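You operate a simulated robot arm through the tools that you are given. There is no shell and no other tool. Be economical: measure what you need, move in short steps, check, and stop when the job is done.

The job below is to be done with a simulated robot arm. You get a single attempt, and the scene is never put back.

JOB
Stir two red scoops of starch into the small blue tub.
Fine: stir with the red stirrer till no streak shows; scoop back where it lay, stirrer back in the black pot.
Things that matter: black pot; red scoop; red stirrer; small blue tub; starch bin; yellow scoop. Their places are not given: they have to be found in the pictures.

The check looks at the end state, three seconds after you hand in, the way a careful person would. Anything else that was tipped, shoved, dropped, spilled or broken makes it a failure.

ROBOT AND FRAMES
A 6-joint arm with a two-finger parallel gripper, fixed in place. Base frame: the origin is at the foot of the arm, x ahead of it, y to its left, z up; the work surface is at about z = 0.88. Units: m, degrees, N and s.
With the tool pointing down near the work surface it reaches from about 0.24 to 0.64 m from the base axis. Its first joint turns from -66.0 to 66.0 degrees. Payload 2.7 kg.
The tool frame sits at the grasp point between the pads (the TCP): z along the fingers, y along the line on which they close. The tips reach 0.023 m beyond it. The gripper opens to 0.094 m. The fingers are 0.038 m wide and 0.01 m thick; the gripper's body (0.054 by 0.096 m) begins 0.039 m behind the TCP.
Orientation is told as [roll, pitch, yaw] about the base's x, y, z axes, in that order, counted from this pose: with the fingers straight down and closing along the base's y, the tool's x points along the base's -x, its y along +y and its z along -z.

CONTROLS
- The arm moves only by the tool arm_command. Its argument "rows" is a list of rows, each an object (a shift or turn left out is 0, a gripper value left out holds the last) with "slide": the shift along the base's x, y, z in m, a list of three; "rot": the turn, a rotation vector about the base's x, y, z in degrees, a list of three; "hand": the closure, from 0 (fully open) to 1 (shut). In form: [{"slide": [dx, dy, dz], "rot": [wx, wy, wz], "hand": hand}, ...]. A call has 1 to 12 rows; each row is the pose to reach, as a shift and turn from the pose commanded when the call began. Rows are played at 5 a second. More than 0.05 m and 8.6 degrees between two rows, or a gripper value outside its range, and nothing of the call is played. Where a pose cannot be reached the arm comes as near as it can. A force on the tool above 90 N (or 10 N above the force at the start of the call, whichever is more), or a blocked arm, ends the call early, and 0.2 s more pass. Each finger travels about 0.045 m/s and halts on what it meets, pressing with about 34 N; the grip force reading is that of the motor and also rises with nothing between the fingers. The clock runs only during rows and for 0.2 s after the last one: add rows that repeat a pose to give the fingers time. The reply holds the time, the measured pose of the TCP, the force on the tool along the base axes, the opening and the grip force, in the units named above and with some noise, with the torque about the TCP (base axes, N m) and any sound that the robot's microphone picked up.
- Cameras (640 x 400 px; columns grow to the right, rows downward): "scene" is fixed at [0.0721, -0.4279, 1.4105]; the picture's right is [0.80, -0.60, 0.00], its down [-0.30, -0.40, -0.86] and it looks along [0.52, 0.69, -0.50] (base axes); focal length 260 px, centre (320, 200). "wrist" rides on the gripper at [0.087, 0.016, -0.074] in the tool frame; the picture's right is [-0.18, 0.98, 0.00], its down [-0.58, -0.11, -0.81] and it looks along [-0.79, -0.15, 0.59] (tool axes); focal length 243 px, centre (320, 200).
- capture(camera): a new picture of that camera. It takes no simulated time.
- measure_at(camera, pixels): there is no depth. For up to 12 entries [column, row, z] of the newest picture of that camera ("zoom" is the newest enlarged one), the place [x, y] in the base frame at which the ray of that pixel passes the height z, good to about 0.002 m. It takes no simulated time.
- zoom(camera, box): a new picture of the part [left, top, right, bottom] of that camera's present view, enlarged. It takes no simulated time.
- hand_in(): hands the job in; it is judged then, once.

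Keep the steps short. Do not move on a guess: measure, check each grasp and each placing, and mend mistakes. In all there are 80 turns and 38 pictures (those below and enlarged ones count). Leave the gripper open and the arm clear of the work at the hand-in unless told otherwise, and finish with a single line.

The tools are called after "Request:" by a JSON object that holds its "op" and its "data". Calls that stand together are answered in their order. arm_command: Moves the arm, as the interface text tells. Its arguments: {"type":"object","properties":{"rows":{"type":"array","items":{"type":"object","properties":{"slide":{"type":"array","items":{"type":"number"}},"rot":{"type":"array","items":{"type":"number"}},"hand":{"type":"number"}}}}},"required":["rows"]} The other tools are called the same way: capture (camera) takes a picture; measure_at (camera, pixels) gives the place at which the rays of pixels pass given heights; zoom (camera, box) takes an enlarged picture of a part of a camera's view; hand_in () hands the job in.

At the start:

```text
clock: 0.0
position: [0.292, 0.031, 1.3201]
ee_rot: [-0.1, 0.0, -0.1]
ft_force: [0.3, 0.4, -0.4]
moment: [-0.02, -0.02, 0.01]
finger_gap: 0.094
grasp_force: 0.1
```

scene: 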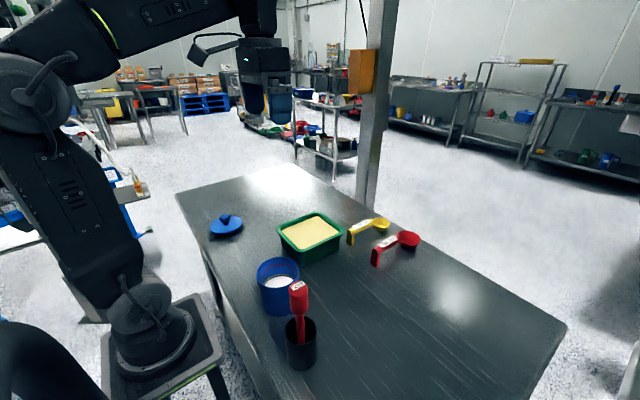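
wrist: 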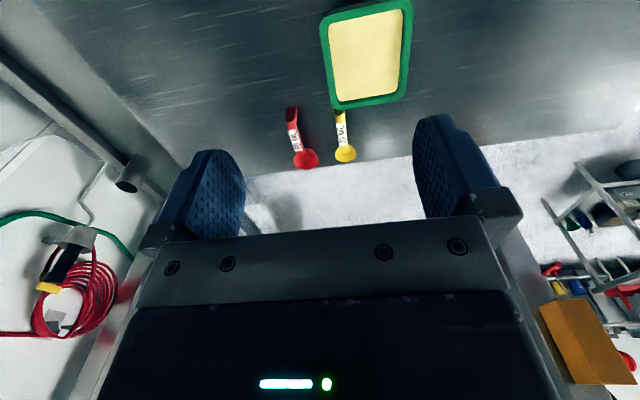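

I see the green bin of starch, the blue tub, the black pot with the red stirrer, and the two scoops. I'll enlarge both areas before measuring anything.

Request:
{"op": "zoom", "data": {"camera": "scene", "box": [230, 240, 350, 380]}}

Request:
{"op": "zoom", "data": {"camera": "scene", "box": [270, 195, 430, 295]}}

```text
2.86 times, centred on (290, 310) of scene
```

zoom: 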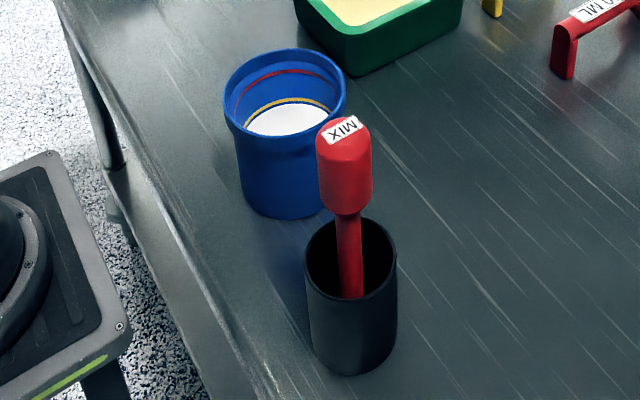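

```text
4.00 times, centred on (350, 245) of scene
```

zoom: 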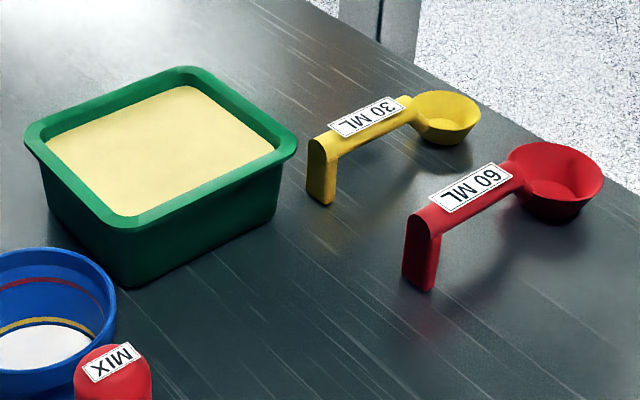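

Now I measure the scoops and the bin in the enlarged picture at a few candidate heights.

Request:
{"op": "measure_at", "data": {"camera": "zoom", "pixels": [[403, 278, 0.88], [428, 292, 0.88], [440, 232, 0.92], [440, 232, 0.93], [515, 180, 0.93], [508, 150, 0.92], [604, 180, 0.92], [555, 222, 0.88], [307, 192, 0.88], [328, 205, 0.88], [320, 145, 0.92], [450, 145, 0.88]]}}

Request:
{"op": "measure_at", "data": {"camera": "zoom", "pixels": [[130, 287, 0.88], [128, 228, 0.95], [24, 140, 0.95], [298, 145, 0.95], [183, 67, 0.95], [125, 215, 0.94], [46, 140, 0.93], [275, 150, 0.93], [187, 86, 0.93], [275, 220, 0.88], [55, 215, 0.88], [130, 225, 0.94]]}}

Request:
{"op": "measure_at", "data": {"camera": "scene", "pixels": [[255, 270, 1.0], [299, 270, 1.0], [277, 258, 1.0], [278, 288, 1.0], [278, 315, 0.88], [286, 325, 0.98], [317, 325, 0.98], [302, 316, 0.98], [302, 370, 0.88], [298, 284, 1.08], [227, 225, 0.9], [302, 343, 0.98]]}}

```text
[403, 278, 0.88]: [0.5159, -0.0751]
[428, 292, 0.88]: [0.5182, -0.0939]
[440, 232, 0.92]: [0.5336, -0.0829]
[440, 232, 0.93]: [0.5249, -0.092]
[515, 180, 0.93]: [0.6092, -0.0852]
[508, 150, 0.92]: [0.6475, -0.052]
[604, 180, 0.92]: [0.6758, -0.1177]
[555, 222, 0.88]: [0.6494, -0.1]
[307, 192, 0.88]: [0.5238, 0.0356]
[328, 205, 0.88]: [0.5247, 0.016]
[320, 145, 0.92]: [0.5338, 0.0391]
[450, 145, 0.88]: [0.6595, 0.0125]
```

```text
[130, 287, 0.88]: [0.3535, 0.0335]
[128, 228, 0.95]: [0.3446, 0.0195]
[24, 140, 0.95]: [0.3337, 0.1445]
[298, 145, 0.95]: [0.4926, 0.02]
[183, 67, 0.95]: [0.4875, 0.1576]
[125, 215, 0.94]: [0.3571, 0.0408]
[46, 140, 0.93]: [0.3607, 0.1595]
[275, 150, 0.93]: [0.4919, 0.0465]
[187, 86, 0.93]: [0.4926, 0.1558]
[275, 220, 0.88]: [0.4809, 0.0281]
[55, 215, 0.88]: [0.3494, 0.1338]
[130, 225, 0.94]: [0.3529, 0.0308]
```

```text
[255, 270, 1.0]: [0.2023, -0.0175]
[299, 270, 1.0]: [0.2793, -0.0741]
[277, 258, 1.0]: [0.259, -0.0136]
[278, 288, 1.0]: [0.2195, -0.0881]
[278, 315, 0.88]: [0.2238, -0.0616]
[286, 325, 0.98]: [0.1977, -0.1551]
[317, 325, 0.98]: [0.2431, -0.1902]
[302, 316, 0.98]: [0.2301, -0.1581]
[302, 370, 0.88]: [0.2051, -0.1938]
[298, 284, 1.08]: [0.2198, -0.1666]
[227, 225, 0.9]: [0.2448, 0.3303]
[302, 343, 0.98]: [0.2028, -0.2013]
```

The red scoop's handle runs along x (leg near x≈0.517, y≈-0.085, bowl near x≈0.655). I'll move the open gripper above and behind it so the wrist camera can look closely.

Request:
{"op": "arm_command", "data": {"rows": [{"slide": [0.015, -0.015, -0.04]}, {"slide": [0.03, -0.03, -0.08]}, {"slide": [0.045, -0.045, -0.12]}, {"slide": [0.06, -0.06, -0.16]}, {"slide": [0.08, -0.07, -0.2]}, {"slide": [0.1, -0.08, -0.23]}, {"slide": [0.1, -0.08, -0.23]}]}}

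Request:
{"op": "capture", "data": {"camera": "wrist"}}

```text
clock: 1.6
position: [0.3913, -0.05, 1.0917]
ee_rot: [0.0, -0.1, -0.2]
ft_force: [-0.3, -0.9, 0.5]
moment: [-0.01, 0.01, 0.01]
finger_gap: 0.0941
grasp_force: 0.1
```

```text
33 pictures are left
```

wrist: 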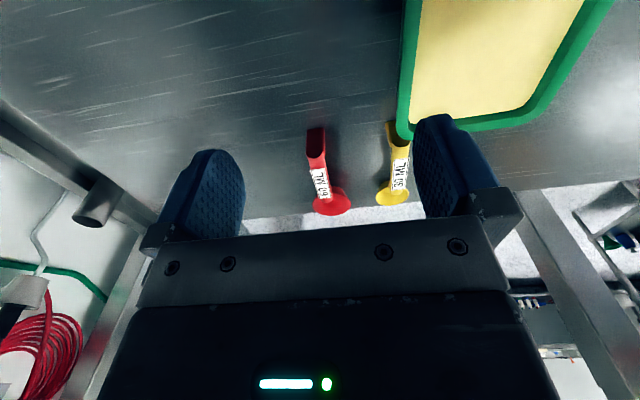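

The wrist view is inverted: far is at the bottom. The red scoop lies between (315,130) and (332,205). I'll enlarge it.

Request:
{"op": "zoom", "data": {"camera": "wrist", "box": [276, 110, 420, 220]}}

```text
3.64 times, centred on (348, 165) of wrist
```

zoom: 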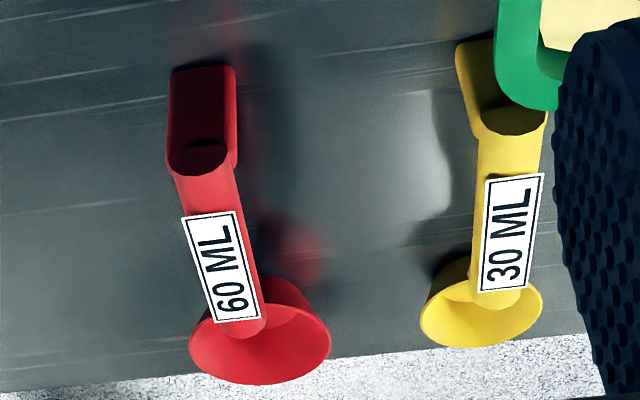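

I measure foot, handle and bowl here.

Request:
{"op": "measure_at", "data": {"camera": "zoom", "pixels": [[172, 72, 0.88], [235, 68, 0.88], [168, 160, 0.93], [237, 162, 0.93], [168, 160, 0.94], [237, 162, 0.94], [245, 335, 0.93], [245, 335, 0.94], [190, 345, 0.92], [331, 340, 0.92], [260, 384, 0.92], [209, 325, 0.93]]}}

Request:
{"op": "measure_at", "data": {"camera": "zoom", "pixels": [[458, 42, 0.88], [545, 130, 0.93], [475, 125, 0.93], [482, 345, 0.92], [541, 305, 0.92], [420, 310, 0.92], [180, 220, 0.94], [245, 220, 0.94], [209, 325, 0.94], [265, 318, 0.94]]}}

```text
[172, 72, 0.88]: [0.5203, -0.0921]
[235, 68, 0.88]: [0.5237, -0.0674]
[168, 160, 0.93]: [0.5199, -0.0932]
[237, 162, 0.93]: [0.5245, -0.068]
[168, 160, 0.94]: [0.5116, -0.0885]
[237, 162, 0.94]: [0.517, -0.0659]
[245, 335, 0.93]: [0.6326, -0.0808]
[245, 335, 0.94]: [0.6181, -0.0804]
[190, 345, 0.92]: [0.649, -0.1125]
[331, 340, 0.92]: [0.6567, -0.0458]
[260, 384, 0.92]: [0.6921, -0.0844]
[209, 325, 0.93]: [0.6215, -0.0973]
```

```text
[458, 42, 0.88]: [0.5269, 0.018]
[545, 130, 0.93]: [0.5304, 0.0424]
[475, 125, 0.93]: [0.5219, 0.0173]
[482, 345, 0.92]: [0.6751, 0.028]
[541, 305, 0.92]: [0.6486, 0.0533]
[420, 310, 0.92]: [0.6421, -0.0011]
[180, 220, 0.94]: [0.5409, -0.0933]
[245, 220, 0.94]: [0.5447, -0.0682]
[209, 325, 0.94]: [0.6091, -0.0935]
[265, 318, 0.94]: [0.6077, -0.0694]
```

The red handle is about 0.024 wide, centred on y≈-0.081, top z≈0.93, with the bowl centre near (0.655,-0.08). I'll approach with a 30° backward tilt, which makes the later tipping easier, and first stop above at z≈0.99.

Request:
{"op": "arm_command", "data": {"rows": [{"slide": [0.033, -0.006, -0.02], "rot": [0, -6, 0], "hand": 0.3}, {"slide": [0.066, -0.012, -0.04], "rot": [0, -12, 0]}, {"slide": [0.099, -0.018, -0.06], "rot": [0, -18, 0]}, {"slide": [0.132, -0.025, -0.08], "rot": [0, -24, 0]}, {"slide": [0.165, -0.031, -0.1], "rot": [0, -30, 0]}, {"slide": [0.165, -0.031, -0.1], "rot": [0, -30, 0]}]}}

Request:
{"op": "zoom", "data": {"camera": "scene", "box": [320, 170, 480, 270]}}

```text
clock: 3.0
position: [0.5562, -0.0815, 0.9914]
ee_rot: [0.0, -30.2, -0.1]
ft_force: [0.6, 0.3, 0.9]
moment: [0.0, -0.02, -0.01]
finger_gap: 0.0659
grasp_force: 0.0
```

```text
4.00 times, centred on (400, 220) of scene
```

zoom: 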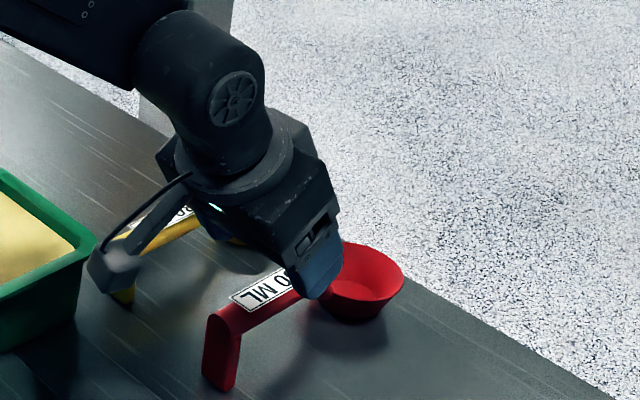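

The fingers straddle the handle from above and the camera housing is clear of the bin. I'll lower 0.07 to z≈0.921 and then close.

Request:
{"op": "arm_command", "data": {"rows": [{"slide": [0, 0, -0.03]}, {"slide": [0, 0, -0.055]}, {"slide": [0, 0, -0.07]}, {"slide": [0, 0, -0.07]}]}}

Request:
{"op": "arm_command", "data": {"rows": [{"hand": 0.6}, {"hand": 0.8}, {"hand": 0.8}, {"hand": 0.8}, {"hand": 0.8}]}}

Request:
{"op": "zoom", "data": {"camera": "scene", "box": [320, 170, 480, 270]}}

```text
clock: 4.0
position: [0.5556, -0.0808, 0.9195]
ee_rot: [0.0, -30.1, -0.1]
ft_force: [-0.3, 0.4, -0.5]
moment: [0.02, 0.02, 0.01]
finger_gap: 0.0658
grasp_force: 0.0
```

```text
clock: 5.2
position: [0.5566, -0.0796, 0.9214]
ee_rot: [0.1, -30.0, -0.2]
ft_force: [0.6, -0.2, 0.1]
moment: [-0.03, -0.02, 0.01]
finger_gap: 0.0246
grasp_force: 34.2
```

```text
4.00 times, centred on (400, 220) of scene
```

zoom: 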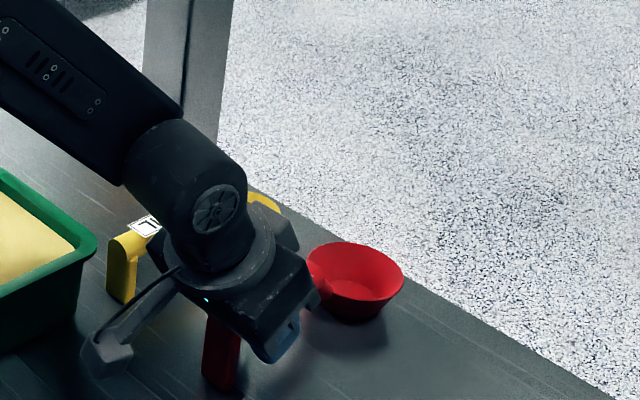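

Gap 0.0246 with 34 N, so the handle is held. I'll lift it straight up 0.13 and then check.

Request:
{"op": "arm_command", "data": {"rows": [{"slide": [0, 0, 0.02]}, {"slide": [0, 0, 0.06]}, {"slide": [0, 0, 0.1]}, {"slide": [0, 0, 0.13]}, {"slide": [0, 0, 0.13]}]}}

Request:
{"op": "capture", "data": {"camera": "scene"}}

```text
clock: 6.4
position: [0.5567, -0.0812, 1.0511]
ee_rot: [0.0, -29.9, -0.1]
ft_force: [0.2, -0.3, -0.2]
moment: [0.02, 0.02, -0.01]
finger_gap: 0.0248
grasp_force: 34.0
```

```text
29 pictures are left
```

scene: 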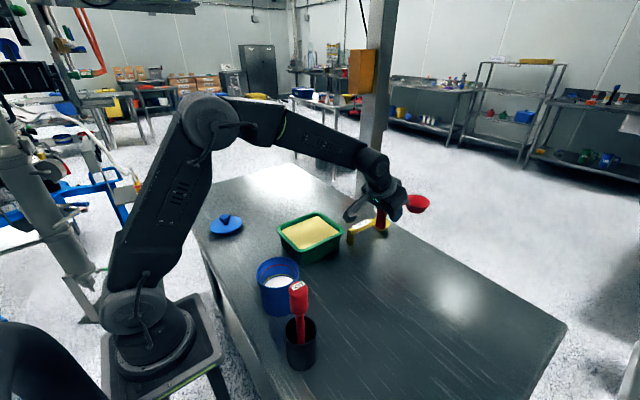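

The scoop is held level. I'll carry it over the table to behind the bin, pitching it 30° nose-down on the way (it is empty), with the bowl high over the bin, then look with the wrist camera.

Request:
{"op": "arm_command", "data": {"rows": [{"slide": [-0.03, 0.02, 0.03], "rot": [0, 4, 0]}, {"slide": [-0.065, 0.045, 0.05], "rot": [0, 8, 0]}, {"slide": [-0.1, 0.07, 0.07], "rot": [0, 12, 0]}, {"slide": [-0.135, 0.095, 0.07], "rot": [0, 17, 0]}, {"slide": [-0.17, 0.12, 0.07], "rot": [0, 22, 0]}, {"slide": [-0.205, 0.145, 0.07], "rot": [0, 27, 0]}, {"slide": [-0.24, 0.168, 0.07], "rot": [0, 30, 0]}, {"slide": [-0.24, 0.168, 0.07], "rot": [0, 30, 0]}]}}

Request:
{"op": "capture", "data": {"camera": "wrist"}}

Request:
{"op": "zoom", "data": {"camera": "scene", "box": [220, 160, 380, 260]}}

```text
clock: 8.2
position: [0.3182, 0.09, 1.1231]
ee_rot: [-0.1, 0.0, -0.1]
ft_force: [-0.4, -0.7, -0.6]
moment: [-0.03, 0.03, -0.03]
finger_gap: 0.0247
grasp_force: 34.0
```

```text
28 pictures are left
```

wrist: 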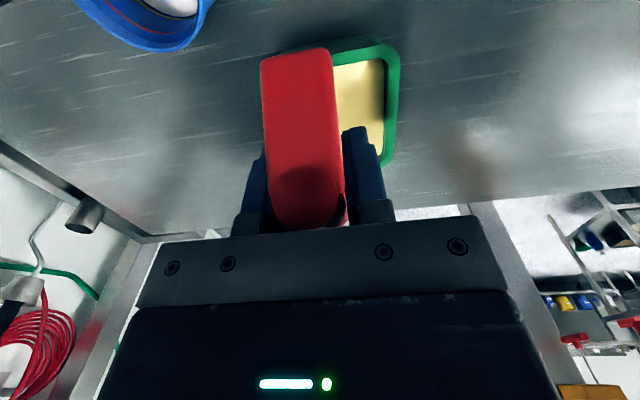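

```text
4.00 times, centred on (300, 210) of scene
```

zoom: 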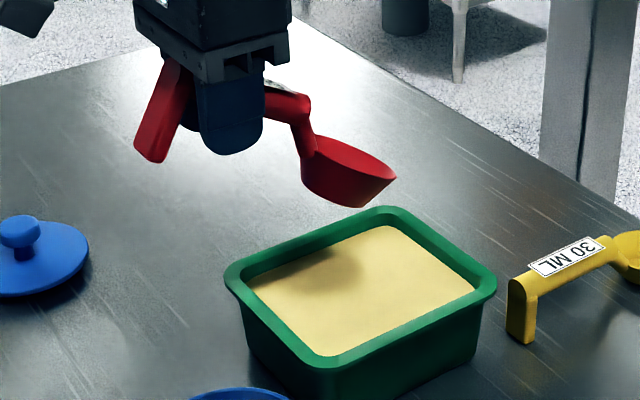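

The bowl hangs over the bin. I measure the same rim corners in both views to fix the rim and starch heights.

Request:
{"op": "measure_at", "data": {"camera": "wrist", "pixels": [[399, 50, 0.94], [399, 50, 0.95], [399, 50, 0.96], [389, 165, 0.94], [389, 165, 0.95], [389, 165, 0.96], [384, 62, 0.92], [384, 62, 0.93], [384, 62, 0.94], [380, 156, 0.93], [160, 50, 1.0], [213, 0, 1.0]]}}

Request:
{"op": "measure_at", "data": {"camera": "zoom", "pixels": [[225, 278, 0.94], [225, 278, 0.95], [225, 278, 0.96], [377, 207, 0.94], [377, 207, 0.95], [377, 207, 0.96], [248, 284, 0.92], [248, 284, 0.93], [248, 284, 0.94], [388, 226, 0.93], [335, 352, 0.93], [474, 290, 0.93]]}}

```text
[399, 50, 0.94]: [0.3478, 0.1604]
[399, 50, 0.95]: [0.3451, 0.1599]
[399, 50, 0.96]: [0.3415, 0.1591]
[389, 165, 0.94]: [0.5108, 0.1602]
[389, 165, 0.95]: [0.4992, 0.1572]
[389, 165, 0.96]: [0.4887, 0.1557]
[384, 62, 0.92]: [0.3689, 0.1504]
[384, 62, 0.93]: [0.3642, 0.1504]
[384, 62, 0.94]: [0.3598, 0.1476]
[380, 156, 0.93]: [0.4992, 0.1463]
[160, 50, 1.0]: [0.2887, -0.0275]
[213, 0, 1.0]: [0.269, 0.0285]
```

```text
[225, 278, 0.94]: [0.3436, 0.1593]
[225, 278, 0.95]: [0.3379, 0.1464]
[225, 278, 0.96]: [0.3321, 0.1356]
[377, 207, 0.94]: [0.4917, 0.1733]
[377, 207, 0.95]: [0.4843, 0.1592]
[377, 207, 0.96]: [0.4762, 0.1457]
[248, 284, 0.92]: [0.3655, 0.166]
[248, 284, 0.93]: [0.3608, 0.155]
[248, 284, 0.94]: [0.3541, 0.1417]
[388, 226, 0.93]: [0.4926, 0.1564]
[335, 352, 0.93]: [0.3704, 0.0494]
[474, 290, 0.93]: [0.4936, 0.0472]
```

Rim z≈0.943, starch z≈0.933, starch area about x 0.362–0.49, y 0.05–0.15. I line up at y≈0.098, 35° nose-down, and lower the bowl into the starch at the near end, watching the force.

Request:
{"op": "arm_command", "data": {"rows": [{"slide": [0.004, 0.008, -0.03], "rot": [0, 3, 0]}, {"slide": [0.007, 0.008, -0.06], "rot": [0, 5, 0]}, {"slide": [0.007, 0.008, -0.075], "rot": [0, 5, 0]}, {"slide": [0.007, 0.008, -0.09], "rot": [0, 5, 0]}, {"slide": [0.007, 0.008, -0.102], "rot": [0, 5, 0]}, {"slide": [0.007, 0.008, -0.113], "rot": [0, 5, 0]}, {"slide": [0.007, 0.008, -0.113], "rot": [0, 5, 0]}]}}

Request:
{"op": "zoom", "data": {"camera": "scene", "box": [220, 160, 380, 260]}}

```text
clock: 9.8
position: [0.325, 0.096, 1.0081]
ee_rot: [0.0, 4.9, -0.2]
ft_force: [0.7, 0.6, -0.3]
moment: [0.02, 0.01, 0.02]
finger_gap: 0.0247
grasp_force: 33.6
```

```text
4.00 times, centred on (300, 210) of scene
```

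zoom: 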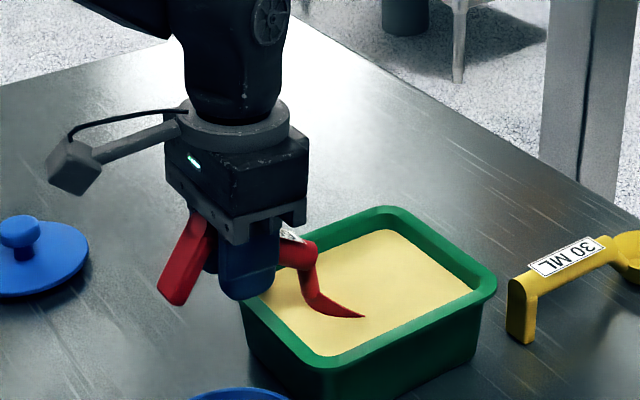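

The bowl went in with no notable force and its front rim is under the surface. Next I push it forward 0.035, then level it out and lift over the bin.

Request:
{"op": "arm_command", "data": {"rows": [{"slide": [0.012, 0, 0]}, {"slide": [0.024, 0, 0]}, {"slide": [0.035, 0, 0]}, {"slide": [0.029, 0, -0.008], "rot": [0, -5, 0]}, {"slide": [0.023, 0, -0.017], "rot": [0, -10, 0]}, {"slide": [0.016, 0, -0.026], "rot": [0, -15, 0]}, {"slide": [0.013, 0, -0.02], "rot": [0, -20, 0]}, {"slide": [0.01, 0, -0.008], "rot": [0, -25, 0]}, {"slide": [0.008, 0, 0.01], "rot": [0, -30, 0]}, {"slide": [0.007, 0, 0.03], "rot": [0, -35, 0]}, {"slide": [0.007, 0, 0.045], "rot": [0, -35, 0]}, {"slide": [0.007, 0, 0.045], "rot": [0, -35, 0]}]}}

Request:
{"op": "zoom", "data": {"camera": "scene", "box": [220, 160, 380, 260]}}

```text
clock: 12.4
position: [0.3309, 0.0963, 1.0532]
ee_rot: [0.0, -30.1, -0.1]
ft_force: [0.3, 0.2, -0.4]
moment: [0.0, 0.03, -0.02]
finger_gap: 0.0248
grasp_force: 33.8
```

```text
4.00 times, centred on (300, 210) of scene
```

zoom: 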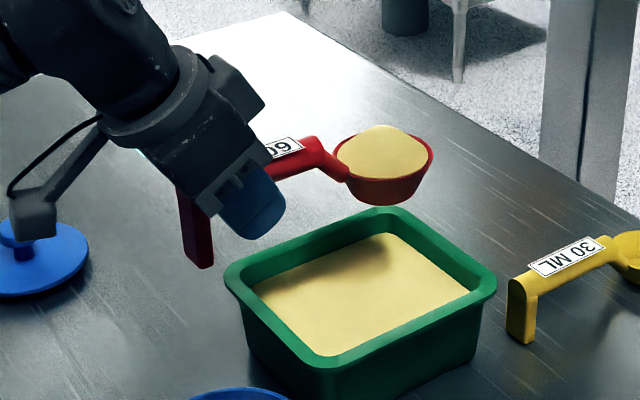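

The scoop is full with a low heap. I'll look closer to judge how much lies above the rim.

Request:
{"op": "zoom", "data": {"camera": "scene", "box": [290, 180, 340, 220]}}

```text
10.00 times, centred on (315, 200) of scene
```

zoom: 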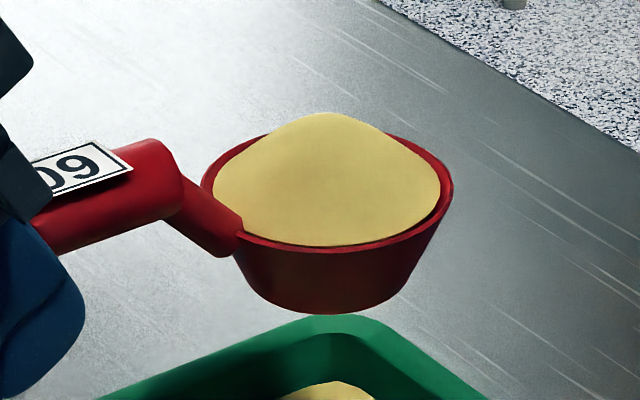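

The heap is noticeably above the rim. I'll shed the surplus back into the bin: lower close over the bin centre, tip nose-down 12° and back, then look.

Request:
{"op": "arm_command", "data": {"rows": [{"slide": [-0.015, 0, -0.03]}, {"slide": [-0.015, 0, -0.043]}, {"slide": [-0.015, 0, -0.037], "rot": [0, 6, 0]}, {"slide": [-0.015, 0, -0.025], "rot": [0, 12, 0]}, {"slide": [-0.015, 0, -0.025], "rot": [0, 12, 0]}, {"slide": [-0.015, 0, -0.025], "rot": [0, 12, 0]}, {"slide": [-0.015, 0, -0.025], "rot": [0, 6, 0]}, {"slide": [-0.015, 0, -0.025], "rot": [0, 0, 0]}, {"slide": [-0.015, 0, 0], "rot": [0, 0, 0]}, {"slide": [-0.015, 0, 0], "rot": [0, 0, 0]}]}}

Request:
{"op": "zoom", "data": {"camera": "scene", "box": [265, 175, 345, 225]}}

```text
clock: 14.6
position: [0.3159, 0.0971, 1.0557]
ee_rot: [0.0, -30.0, 0.0]
ft_force: [-0.9, -0.6, 0.0]
moment: [0.0, 0.03, 0.0]
finger_gap: 0.0249
grasp_force: 34.1
```

```text
8.00 times, centred on (305, 200) of scene
```

zoom: 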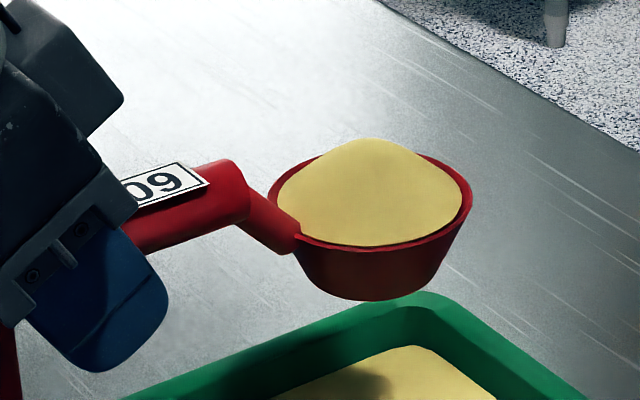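

No change at 12°. I'll repeat with a steeper 22° tip.

Request:
{"op": "arm_command", "data": {"rows": [{"slide": [0, 0, -0.02], "rot": [0, 6, 0]}, {"slide": [0, 0, -0.02], "rot": [0, 12, 0]}, {"slide": [0, 0, -0.01], "rot": [0, 18, 0]}, {"slide": [0, 0, 0], "rot": [0, 22, 0]}, {"slide": [0, 0, 0], "rot": [0, 22, 0]}, {"slide": [0, 0, 0], "rot": [0, 22, 0]}, {"slide": [0, 0, 0], "rot": [0, 16, 0]}, {"slide": [0, 0, 0], "rot": [0, 8, 0]}, {"slide": [0, 0, 0], "rot": [0, 0, 0]}, {"slide": [0, 0, 0], "rot": [0, 0, 0]}]}}

Request:
{"op": "zoom", "data": {"camera": "scene", "box": [265, 175, 345, 225]}}

```text
clock: 16.8
position: [0.3151, 0.0961, 1.0538]
ee_rot: [0.1, -30.0, -0.1]
ft_force: [-0.5, -1.2, -1.7]
moment: [0.01, 0.06, 0.02]
finger_gap: 0.0246
grasp_force: 34.1
```

```text
8.00 times, centred on (305, 200) of scene
```

zoom: 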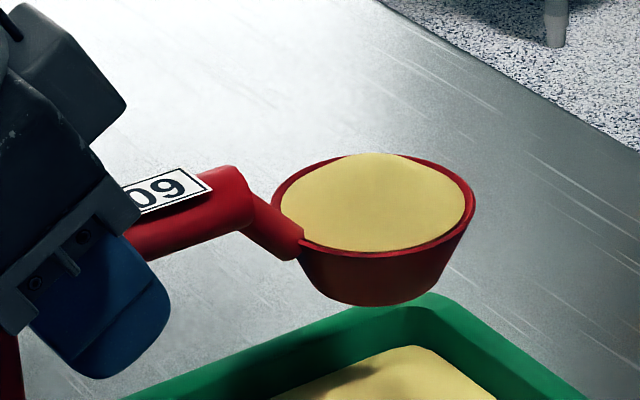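

The scoop is now practically level. Next I need the tub's exact centre and height, so I'll enlarge it.

Request:
{"op": "zoom", "data": {"camera": "scene", "box": [226, 240, 338, 310]}}

Request:
{"op": "capture", "data": {"camera": "wrist"}}

```text
5.71 times, centred on (282, 275) of scene
```

zoom: 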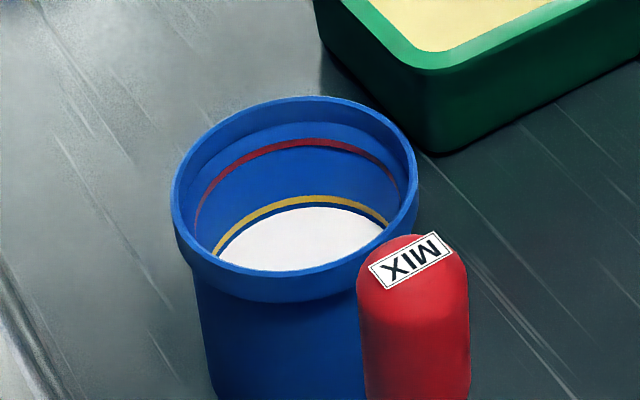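

```text
20 pictures are left
```

wrist: 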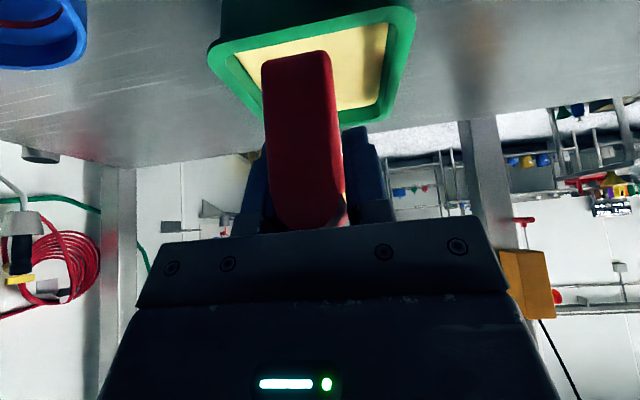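

Request:
{"op": "measure_at", "data": {"camera": "zoom", "pixels": [[172, 187, 0.98], [417, 187, 0.98], [300, 97, 0.98], [290, 280, 0.98], [172, 187, 0.99], [417, 187, 0.99], [300, 97, 0.99], [290, 280, 0.99], [172, 187, 0.97], [417, 187, 0.97], [300, 97, 0.97], [290, 280, 0.97]]}}

Request:
{"op": "measure_at", "data": {"camera": "wrist", "pixels": [[87, 30, 0.97], [87, 30, 0.98], [87, 30, 0.99], [87, 30, 1.0], [38, 69, 0.97], [38, 69, 0.98], [38, 69, 0.99], [38, 69, 1.0]]}}

```text
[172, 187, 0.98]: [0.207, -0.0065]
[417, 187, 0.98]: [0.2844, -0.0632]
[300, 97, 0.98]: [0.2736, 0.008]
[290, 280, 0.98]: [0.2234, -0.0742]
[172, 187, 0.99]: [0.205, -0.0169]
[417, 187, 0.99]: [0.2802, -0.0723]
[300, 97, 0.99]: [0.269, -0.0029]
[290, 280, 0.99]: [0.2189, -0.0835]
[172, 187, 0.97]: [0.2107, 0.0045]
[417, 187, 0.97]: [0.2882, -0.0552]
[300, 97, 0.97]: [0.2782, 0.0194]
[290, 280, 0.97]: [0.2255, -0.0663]
```

```text
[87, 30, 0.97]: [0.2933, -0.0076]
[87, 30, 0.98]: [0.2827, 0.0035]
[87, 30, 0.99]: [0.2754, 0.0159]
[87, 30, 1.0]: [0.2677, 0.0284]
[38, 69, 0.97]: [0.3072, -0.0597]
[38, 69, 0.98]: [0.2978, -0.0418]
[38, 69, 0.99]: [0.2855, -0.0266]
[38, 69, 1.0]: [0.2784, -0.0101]
```

Tub centre (0.247,-0.034), rim z≈0.98, outer radius 0.048. I raise the level scoop a little and swing it -90° so the bowl points to -y, keeping it level and short of the tub at first.

Request:
{"op": "arm_command", "data": {"rows": [{"slide": [0, 0, 0.03], "rot": [0, 0, -5]}, {"slide": [-0.005, 0, 0.06], "rot": [0, 0, -13]}, {"slide": [-0.01, 0, 0.075], "rot": [0, 0, -21]}, {"slide": [-0.015, 0, 0.075], "rot": [0, 0, -29]}, {"slide": [-0.02, 0, 0.075], "rot": [0, 0, -37]}, {"slide": [-0.025, 0, 0.075], "rot": [0, 0, -45]}, {"slide": [-0.03, 0, 0.075], "rot": [0, 0, -53]}, {"slide": [-0.035, 0, 0.075], "rot": [0, 0, -61]}, {"slide": [-0.04, 0, 0.075], "rot": [0, 0, -69]}, {"slide": [-0.045, 0, 0.075], "rot": [0, 0, -77]}, {"slide": [-0.05, 0, 0.075], "rot": [0, 0, -84]}, {"slide": [-0.055, 0, 0.075], "rot": [0, 0, -90]}]}}

Request:
{"op": "capture", "data": {"camera": "scene"}}

```text
clock: 19.4
position: [0.2602, 0.0964, 1.1273]
ee_rot: [0.0, -30.1, -90.2]
ft_force: [0.9, -0.6, -1.1]
moment: [0.07, 0.02, 0.02]
finger_gap: 0.0245
grasp_force: 34.0
```

```text
19 pictures are left
```

scene: 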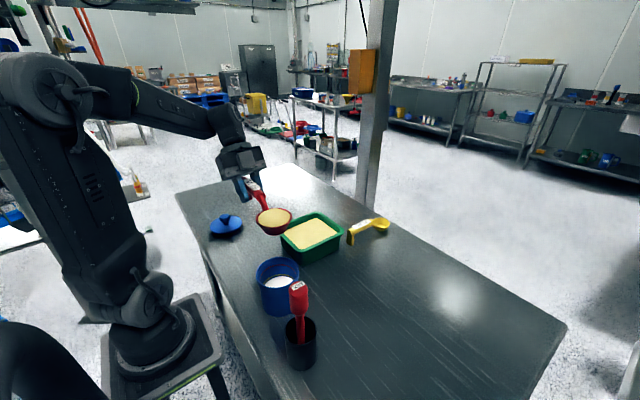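

The scoop came round level with nothing lost. I now tip it over the tub step by step to 60°, keeping the lip over the tub centre and about 0.03 above its rim.

Request:
{"op": "arm_command", "data": {"rows": [{"slide": [-0.006, 0.012, -0.03]}, {"slide": [-0.012, 0.012, -0.04], "rot": [7, 0, 0]}, {"slide": [-0.012, 0.012, -0.035], "rot": [15, 0, 0]}, {"slide": [-0.012, 0.004, -0.035], "rot": [22.5, 0, 0]}, {"slide": [-0.012, -0.006, -0.0255], "rot": [30, 0, 0]}, {"slide": [-0.012, -0.0186, -0.01], "rot": [37.5, 0, 0]}, {"slide": [-0.012, -0.033, 0.004], "rot": [45, 0, 0]}, {"slide": [-0.012, -0.049, 0.015], "rot": [52.5, 0, 0]}, {"slide": [-0.012, -0.066, 0.025], "rot": [60, 0, 0]}, {"slide": [-0.012, -0.066, 0.025], "rot": [60, 0, 0]}, {"slide": [-0.012, -0.066, 0.025], "rot": [60, 0, 0]}]}}

Request:
{"op": "zoom", "data": {"camera": "scene", "box": [200, 200, 360, 300]}}

```text
clock: 21.8
position: [0.2495, 0.0301, 1.1528]
ee_rot: [0.0, 30.0, -90.1]
ft_force: [-0.1, -0.9, 0.0]
moment: [-0.03, 0.03, -0.02]
finger_gap: 0.0248
grasp_force: 34.0
```

```text
4.00 times, centred on (280, 250) of scene
```

zoom: 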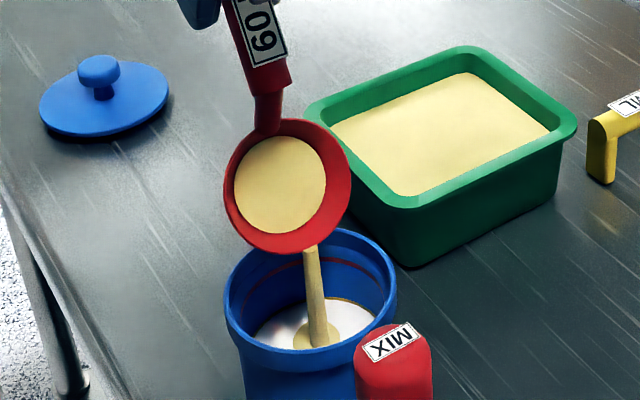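

The starch streams into the middle of the tub. I continue tipping to 97° and hold to empty the bowl.

Request:
{"op": "arm_command", "data": {"rows": [{"slide": [0, -0.0187, 0.007], "rot": [7.5, 0, 0]}, {"slide": [0, -0.038, 0.0115], "rot": [15, 0, 0]}, {"slide": [0, -0.058, 0.014], "rot": [22.5, 0, 0]}, {"slide": [0, -0.0775, 0.0135], "rot": [30, 0, 0]}, {"slide": [0, -0.096, 0.011], "rot": [37, 0, 0]}, {"slide": [0, -0.096, 0.011], "rot": [37, 0, 0]}, {"slide": [0, -0.096, 0.011], "rot": [37, 0, 0]}, {"slide": [0, -0.096, 0.011], "rot": [37, 0, 0]}, {"slide": [0, -0.096, 0.011], "rot": [37, 0, 0]}, {"slide": [0, -0.096, 0.011], "rot": [37, 0, 0]}]}}

Request:
{"op": "capture", "data": {"camera": "scene"}}

```text
clock: 24.0
position: [0.2509, -0.067, 1.164]
ee_rot: [-0.1, 67.0, -90.0]
ft_force: [-0.5, -0.2, -0.7]
moment: [-0.01, 0.01, 0.03]
finger_gap: 0.0246
grasp_force: 33.3
```

```text
17 pictures are left
```

scene: 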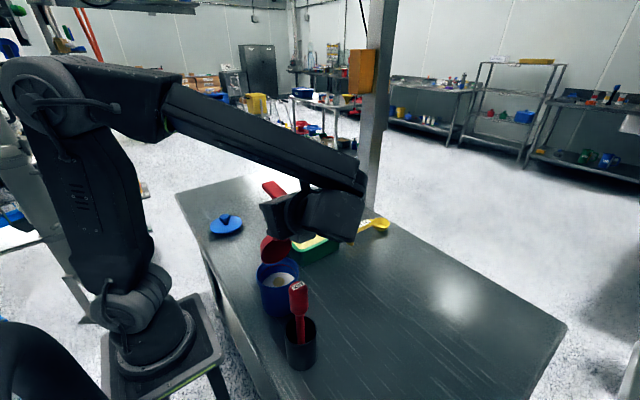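

The bowl is empty and there is starch in the tub. I tip the scoop back level along the same path, lip staying over the tub.

Request:
{"op": "arm_command", "data": {"rows": [{"slide": [0, 0.022, 0], "rot": [-8, 0, 0]}, {"slide": [0, 0.043, 0], "rot": [-16, 0, 0]}, {"slide": [0, 0.064, 0], "rot": [-24, 0, 0]}, {"slide": [0, 0.0845, 0], "rot": [-32, 0, 0]}, {"slide": [0, 0.104, 0], "rot": [-40, 0, 0]}, {"slide": [0, 0.122, 0], "rot": [-48, 0, 0]}, {"slide": [0, 0.138, 0], "rot": [-56, 0, 0]}, {"slide": [0, 0.152, 0], "rot": [-64, 0, 0]}, {"slide": [0, 0.163, 0], "rot": [-72, 0, 0]}, {"slide": [0, 0.163, 0], "rot": [-80, 0, 0]}, {"slide": [0, 0.163, 0], "rot": [-88, 0, 0]}, {"slide": [0, 0.163, 0], "rot": [-96, 0, 0]}]}}

Request:
{"op": "zoom", "data": {"camera": "scene", "box": [200, 200, 360, 300]}}

```text
clock: 26.6
position: [0.2498, 0.0967, 1.1638]
ee_rot: [0.0, -29.2, -90.1]
ft_force: [0.0, -0.8, -0.2]
moment: [0.02, -0.01, -0.01]
finger_gap: 0.0246
grasp_force: 34.2
```

```text
4.00 times, centred on (280, 250) of scene
```

zoom: 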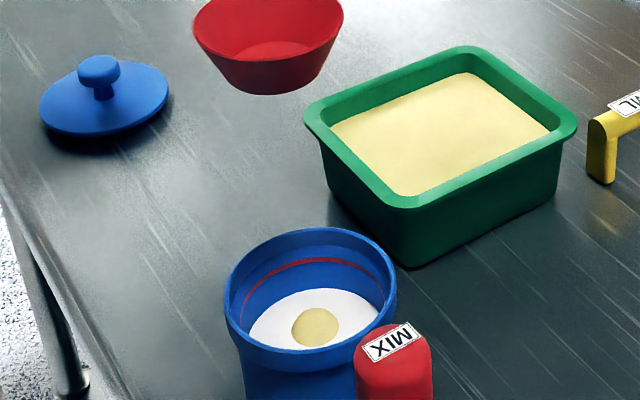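

The first scoop is in, with nothing spilled. I swing the empty scoop back to face the bin.

Request:
{"op": "arm_command", "data": {"rows": [{"slide": [0.006, 0, 0], "rot": [0, 0, 7.5]}, {"slide": [0.012, 0, 0], "rot": [0, 0, 15]}, {"slide": [0.018, 0, 0], "rot": [0, 0, 22.5]}, {"slide": [0.024, 0, 0], "rot": [0, 0, 30]}, {"slide": [0.03, 0, 0], "rot": [0, 0, 37.5]}, {"slide": [0.036, 0, 0], "rot": [0, 0, 45]}, {"slide": [0.042, 0, 0], "rot": [0, 0, 52.5]}, {"slide": [0.048, 0, 0], "rot": [0, 0, 60]}, {"slide": [0.054, 0, 0], "rot": [0, 0, 67.5]}, {"slide": [0.06, 0, 0], "rot": [0, 0, 75]}, {"slide": [0.066, 0, 0], "rot": [0, 0, 82.5]}, {"slide": [0.072, 0, 0], "rot": [0, 0, 90]}]}}

Request:
{"op": "arm_command", "data": {"rows": [{"slide": [0.003, 0, -0.01], "rot": [0, 7, 0]}, {"slide": [0.003, 0, -0.02], "rot": [0, 14, 0]}, {"slide": [0.003, 0, -0.04], "rot": [0, 21, 0]}, {"slide": [0.003, 0, -0.06], "rot": [0, 28, 0]}, {"slide": [0.003, 0, -0.085], "rot": [0, 34, 0]}, {"slide": [0.003, 0, -0.1], "rot": [0, 34, 0]}, {"slide": [0.003, 0, -0.1], "rot": [0, 34, 0]}]}}

```text
clock: 29.2
position: [0.3194, 0.0966, 1.1645]
ee_rot: [0.0, -29.1, 0.1]
ft_force: [0.3, -0.8, -0.3]
moment: [0.0, 0.03, 0.0]
finger_gap: 0.0248
grasp_force: 34.5
```

```text
clock: 30.8
position: [0.3241, 0.0975, 1.0615]
ee_rot: [0.1, 4.9, 0.0]
ft_force: [-0.4, -1.0, -0.1]
moment: [0.02, 0.01, 0.0]
finger_gap: 0.0248
grasp_force: 34.3
```

I'm lined up at 35° nose-down over the starch (z 1.062). I dip again, slightly deeper since the level dropped, then repeat the same push and lift.

Request:
{"op": "arm_command", "data": {"rows": [{"slide": [0, 0, -0.02]}, {"slide": [0, 0, -0.035]}, {"slide": [0, 0, -0.048]}, {"slide": [0, 0, -0.059]}, {"slide": [0, 0, -0.059]}]}}

Request:
{"op": "arm_command", "data": {"rows": [{"slide": [0.012, 0, 0]}, {"slide": [0.024, 0, 0]}, {"slide": [0.035, 0, 0]}, {"slide": [0.029, 0, -0.008], "rot": [0, -5, 0]}, {"slide": [0.023, 0, -0.017], "rot": [0, -10, 0]}, {"slide": [0.016, 0, -0.026], "rot": [0, -15, 0]}, {"slide": [0.013, 0, -0.02], "rot": [0, -20, 0]}, {"slide": [0.01, 0, -0.008], "rot": [0, -25, 0]}, {"slide": [0.008, 0, 0.01], "rot": [0, -30, 0]}, {"slide": [0.007, 0, 0.03], "rot": [0, -35, 0]}, {"slide": [0.0, 0, 0.05], "rot": [0, -35, 0]}, {"slide": [-0.009, 0, 0.05], "rot": [0, -35, 0]}]}}

Request:
{"op": "zoom", "data": {"camera": "scene", "box": [265, 175, 345, 225]}}

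```text
clock: 32.0
position: [0.324, 0.097, 1.0037]
ee_rot: [0.1, 5.0, -0.1]
ft_force: [0.7, 0.6, -0.5]
moment: [0.02, 0.0, 0.01]
finger_gap: 0.0247
grasp_force: 34.4
```

```text
clock: 34.6
position: [0.3154, 0.0981, 1.0526]
ee_rot: [0.0, -30.0, -0.1]
ft_force: [0.0, -0.7, -1.2]
moment: [0.01, 0.0, -0.01]
finger_gap: 0.0248
grasp_force: 34.0
```

```text
8.00 times, centred on (305, 200) of scene
```

zoom: 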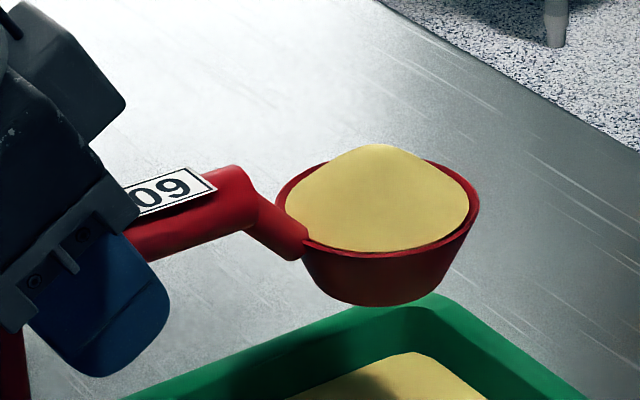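

Heaped as before. I shed the surplus with the same 22° tip over the bin that worked last time.

Request:
{"op": "arm_command", "data": {"rows": [{"slide": [0, 0, -0.02], "rot": [0, 6, 0]}, {"slide": [0, 0, -0.02], "rot": [0, 12, 0]}, {"slide": [0, 0, -0.01], "rot": [0, 18, 0]}, {"slide": [0, 0, 0], "rot": [0, 22, 0]}, {"slide": [0, 0, 0], "rot": [0, 22, 0]}, {"slide": [0, 0, 0], "rot": [0, 22, 0]}, {"slide": [0, 0, 0], "rot": [0, 16, 0]}, {"slide": [0, 0, 0], "rot": [0, 8, 0]}, {"slide": [0, 0, 0], "rot": [0, 0, 0]}, {"slide": [0, 0, 0], "rot": [0, 0, 0]}]}}

Request:
{"op": "zoom", "data": {"camera": "scene", "box": [265, 175, 345, 225]}}

```text
clock: 36.8
position: [0.3142, 0.0959, 1.0539]
ee_rot: [0.0, -30.0, -0.1]
ft_force: [-0.4, -0.8, -1.2]
moment: [0.03, 0.01, -0.03]
finger_gap: 0.025
grasp_force: 33.9
```

```text
8.00 times, centred on (305, 200) of scene
```

zoom: 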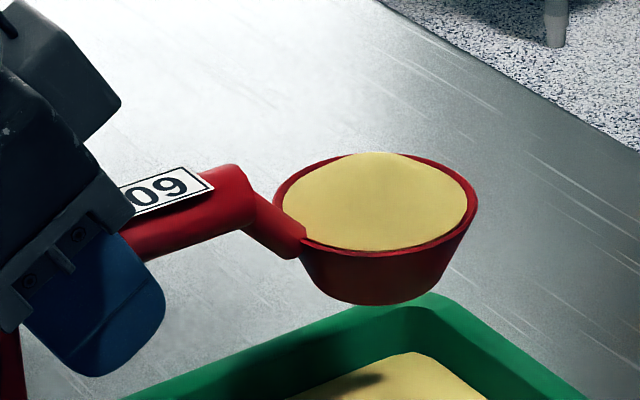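

Level again, the same as the first. I swing it round to the tub.

Request:
{"op": "arm_command", "data": {"rows": [{"slide": [0, 0, 0.03], "rot": [0, 0, -5]}, {"slide": [-0.005, 0, 0.06], "rot": [0, 0, -13]}, {"slide": [-0.01, 0, 0.075], "rot": [0, 0, -21]}, {"slide": [-0.015, 0, 0.075], "rot": [0, 0, -29]}, {"slide": [-0.02, 0, 0.075], "rot": [0, 0, -37]}, {"slide": [-0.025, 0, 0.075], "rot": [0, 0, -45]}, {"slide": [-0.03, 0, 0.075], "rot": [0, 0, -53]}, {"slide": [-0.035, 0, 0.075], "rot": [0, 0, -61]}, {"slide": [-0.04, 0, 0.075], "rot": [0, 0, -69]}, {"slide": [-0.045, 0, 0.075], "rot": [0, 0, -77]}, {"slide": [-0.05, 0, 0.075], "rot": [0, 0, -84]}, {"slide": [-0.055, 0, 0.075], "rot": [0, 0, -90]}]}}

Request:
{"op": "arm_command", "data": {"rows": [{"slide": [-0.006, 0.012, -0.03]}, {"slide": [-0.011, 0.012, -0.04], "rot": [7, 0, 0]}, {"slide": [-0.011, 0.012, -0.035], "rot": [15, 0, 0]}, {"slide": [-0.011, 0.004, -0.035], "rot": [22.5, 0, 0]}, {"slide": [-0.011, -0.006, -0.0255], "rot": [30, 0, 0]}, {"slide": [-0.011, -0.0186, -0.01], "rot": [37.5, 0, 0]}, {"slide": [-0.011, -0.033, 0.004], "rot": [45, 0, 0]}, {"slide": [-0.011, -0.049, 0.015], "rot": [52.5, 0, 0]}, {"slide": [-0.011, -0.066, 0.025], "rot": [60, 0, 0]}, {"slide": [-0.011, -0.066, 0.025], "rot": [60, 0, 0]}, {"slide": [-0.011, -0.066, 0.025], "rot": [60, 0, 0]}]}}

```text
clock: 39.4
position: [0.2591, 0.0957, 1.1305]
ee_rot: [0.1, -30.0, -90.4]
ft_force: [0.1, 1.4, -0.8]
moment: [0.01, 0.02, 0.01]
finger_gap: 0.0247
grasp_force: 33.8
```

```text
clock: 41.8
position: [0.2459, 0.0322, 1.1557]
ee_rot: [0.0, 30.0, -90.0]
ft_force: [-0.7, -0.4, -0.8]
moment: [0.03, 0.0, -0.02]
finger_gap: 0.0251
grasp_force: 34.3
```

The pose matches the first pour at (0.248, 0.031, 1.153). I tip on to 97°, hold, and return it level.

Request:
{"op": "arm_command", "data": {"rows": [{"slide": [0, -0.0187, 0.007], "rot": [7.5, 0, 0]}, {"slide": [0, -0.038, 0.0115], "rot": [15, 0, 0]}, {"slide": [0, -0.058, 0.014], "rot": [22.5, 0, 0]}, {"slide": [0, -0.0775, 0.0135], "rot": [30, 0, 0]}, {"slide": [0, -0.096, 0.011], "rot": [37, 0, 0]}, {"slide": [0, -0.096, 0.011], "rot": [37, 0, 0]}, {"slide": [0, -0.096, 0.011], "rot": [37, 0, 0]}, {"slide": [0, -0.096, 0.011], "rot": [37, 0, 0]}, {"slide": [0, -0.096, 0.011], "rot": [37, 0, 0]}, {"slide": [0, -0.096, 0.011], "rot": [37, 0, 0]}]}}

Request:
{"op": "arm_command", "data": {"rows": [{"slide": [0, 0.022, 0], "rot": [-8, 0, 0]}, {"slide": [0, 0.043, 0], "rot": [-16, 0, 0]}, {"slide": [0, 0.064, 0], "rot": [-24, 0, 0]}, {"slide": [0, 0.0845, 0], "rot": [-32, 0, 0]}, {"slide": [0, 0.104, 0], "rot": [-40, 0, 0]}, {"slide": [0, 0.122, 0], "rot": [-48, 0, 0]}, {"slide": [0, 0.138, 0], "rot": [-56, 0, 0]}, {"slide": [0, 0.152, 0], "rot": [-64, 0, 0]}, {"slide": [0, 0.163, 0], "rot": [-72, 0, 0]}, {"slide": [0, 0.163, 0], "rot": [-80, 0, 0]}, {"slide": [0, 0.163, 0], "rot": [-88, 0, 0]}, {"slide": [0, 0.163, 0], "rot": [-96.5, 0, 0]}]}}

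Request:
{"op": "zoom", "data": {"camera": "scene", "box": [200, 200, 360, 300]}}

```text
clock: 44.0
position: [0.2495, -0.0651, 1.1632]
ee_rot: [-0.1, 67.0, -90.0]
ft_force: [-0.3, 0.3, -0.8]
moment: [-0.03, -0.02, -0.03]
finger_gap: 0.025
grasp_force: 34.1
```

```text
clock: 46.6
position: [0.2491, 0.0985, 1.1671]
ee_rot: [0.1, -29.7, -90.0]
ft_force: [0.2, -1.0, -0.7]
moment: [0.01, 0.01, 0.02]
finger_gap: 0.0251
grasp_force: 33.5
```

```text
4.00 times, centred on (280, 250) of scene
```

zoom: 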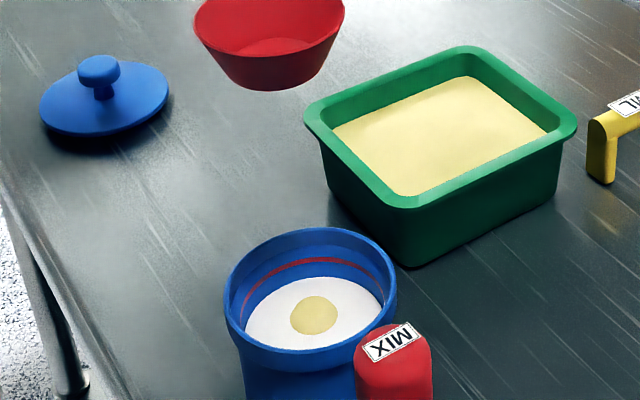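

Both scoops are in the tub, with nothing spilled. I take the scoop back: swing to face forward, then carry it above its old place.

Request:
{"op": "arm_command", "data": {"rows": [{"slide": [0.006, 0, 0], "rot": [0, 0, 7.5]}, {"slide": [0.012, 0, 0], "rot": [0, 0, 15]}, {"slide": [0.018, 0, 0], "rot": [0, 0, 22.5]}, {"slide": [0.024, 0, 0], "rot": [0, 0, 30]}, {"slide": [0.03, 0, 0], "rot": [0, 0, 37.5]}, {"slide": [0.036, 0, 0], "rot": [0, 0, 45]}, {"slide": [0.042, 0, 0], "rot": [0, 0, 52.5]}, {"slide": [0.048, 0, 0], "rot": [0, 0, 60]}, {"slide": [0.054, 0, 0], "rot": [0, 0, 67.5]}, {"slide": [0.06, 0, 0], "rot": [0, 0, 75]}, {"slide": [0.066, 0, 0], "rot": [0, 0, 82.5]}, {"slide": [0.072, 0, 0], "rot": [0, 0, 90]}]}}

Request:
{"op": "arm_command", "data": {"rows": [{"slide": [0.03, -0.024, 0]}, {"slide": [0.06, -0.048, 0]}, {"slide": [0.09, -0.07, 0]}, {"slide": [0.12, -0.092, -0.02]}, {"slide": [0.15, -0.114, -0.04]}, {"slide": [0.18, -0.136, -0.06]}, {"slide": [0.21, -0.158, -0.09]}, {"slide": [0.235, -0.178, -0.12], "rot": [0, -0.5, 0]}, {"slide": [0.235, -0.178, -0.14], "rot": [0, -0.5, 0]}, {"slide": [0.235, -0.178, -0.14], "rot": [0, -0.5, 0]}]}}

```text
clock: 49.2
position: [0.3211, 0.0975, 1.1653]
ee_rot: [0.0, -29.7, 0.0]
ft_force: [-0.1, 0.4, -0.1]
moment: [-0.01, 0.0, -0.01]
finger_gap: 0.0249
grasp_force: 34.3
```

```text
clock: 51.4
position: [0.5556, -0.082, 1.0236]
ee_rot: [0.0, -30.1, -0.1]
ft_force: [0.0, 0.0, 0.0]
moment: [-0.01, 0.04, -0.02]
finger_gap: 0.0248
grasp_force: 34.0
```

I'm above the old place at (0.556,-0.082,1.024). I lower to just above the table, slowing at the end.

Request:
{"op": "arm_command", "data": {"rows": [{"slide": [0, 0.001, -0.04]}, {"slide": [0, 0.001, -0.075]}, {"slide": [0, 0.001, -0.095]}, {"slide": [0, 0.001, -0.1]}, {"slide": [0, 0.001, -0.1]}]}}

Request:
{"op": "arm_command", "data": {"rows": [{"slide": [0, 0, -0.002]}, {"slide": [0, 0, -0.003]}, {"slide": [0, 0, -0.003]}]}}

```text
clock: 52.6
position: [0.5557, -0.0784, 0.9263]
ee_rot: [0.0, -29.9, -0.1]
ft_force: [0.5, 0.5, -0.3]
moment: [0.01, 0.03, 0.0]
finger_gap: 0.0248
grasp_force: 33.5
```

```text
clock: 53.4
position: [0.5552, -0.0804, 0.9232]
ee_rot: [0.0, -30.2, -0.1]
ft_force: [-0.5, 0.0, 1.0]
moment: [0.06, -0.14, 0.04]
finger_gap: 0.0248
grasp_force: 33.8
```

There's a first hint of contact (moment -0.14). I lower another 1.5 mm to seat it.

Request:
{"op": "arm_command", "data": {"rows": [{"slide": [0, 0, -0.001]}, {"slide": [0, 0, -0.0015]}, {"slide": [0, 0, -0.0015]}]}}

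```text
clock: 54.2
position: [0.5573, -0.0796, 0.9212]
ee_rot: [0.1, -30.3, -0.1]
ft_force: [1.5, -1.8, 9.5]
moment: [0.09, -0.56, -0.05]
finger_gap: 0.0246
grasp_force: 34.4
```

It is seated (9.5 N up). I open part way, to about 0.066, and rise straight up.

Request:
{"op": "arm_command", "data": {"rows": [{"hand": 0.6}, {"hand": 0.3}, {"hand": 0.3}, {"hand": 0.3}, {"slide": [0, 0, 0.03]}, {"slide": [0, 0, 0.07]}, {"slide": [0, 0, 0.11]}, {"slide": [-0.03, 0, 0.15], "rot": [0, 7, 0]}, {"slide": [-0.07, 0, 0.18], "rot": [0, 15, 0]}, {"slide": [-0.11, 0, 0.2], "rot": [0, 22, 0]}, {"slide": [-0.15, 0, 0.21], "rot": [0, 30, 0]}]}}

Request:
{"op": "capture", "data": {"camera": "scene"}}

```text
clock: 56.6
position: [0.4081, -0.0805, 1.1306]
ee_rot: [0.0, 0.2, -0.1]
ft_force: [0.4, -0.5, 0.6]
moment: [-0.02, 0.0, 0.0]
finger_gap: 0.066
grasp_force: 0.1
```

```text
12 pictures are left
```

scene: 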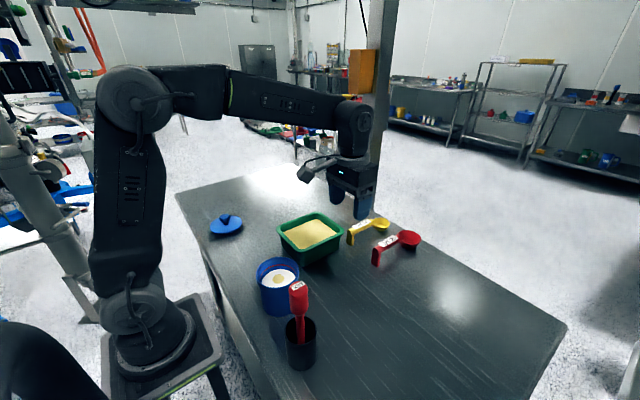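

The scoop is back where it lay. Next is the stirrer: I turn to face -y with the TCP near (0.26,0.02,1.17), so the wrist camera sees the stirrer and the pot from the tub side.

Request:
{"op": "arm_command", "data": {"rows": [{"slide": [-0.012, 0.01, 0.01], "rot": [0, 0, -7.5]}, {"slide": [-0.024, 0.02, 0.02], "rot": [0, 0, -15]}, {"slide": [-0.036, 0.03, 0.03], "rot": [0, 0, -22.5]}, {"slide": [-0.048, 0.04, 0.04], "rot": [0, 0, -30]}, {"slide": [-0.06, 0.05, 0.04], "rot": [0, 0, -37.5]}, {"slide": [-0.073, 0.06, 0.04], "rot": [0, 0, -45]}, {"slide": [-0.086, 0.07, 0.04], "rot": [0, 0, -52.5]}, {"slide": [-0.099, 0.08, 0.04], "rot": [0, 0, -60]}, {"slide": [-0.112, 0.09, 0.04], "rot": [0, 0, -67.5]}, {"slide": [-0.125, 0.1, 0.04], "rot": [0, 0, -75]}, {"slide": [-0.138, 0.1, 0.04], "rot": [0, 0, -82.5]}, {"slide": [-0.148, 0.1, 0.04], "rot": [0, 0, -90]}]}}

Request:
{"op": "capture", "data": {"camera": "wrist"}}

```text
clock: 59.2
position: [0.2566, 0.0224, 1.1737]
ee_rot: [0.0, -0.1, -90.2]
ft_force: [-0.1, -0.4, 0.5]
moment: [-0.01, -0.01, 0.05]
finger_gap: 0.0657
grasp_force: 0.1
```

```text
11 pictures are left
```

wrist: 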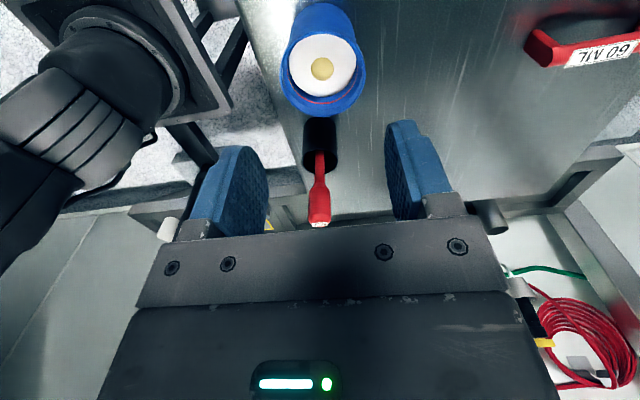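

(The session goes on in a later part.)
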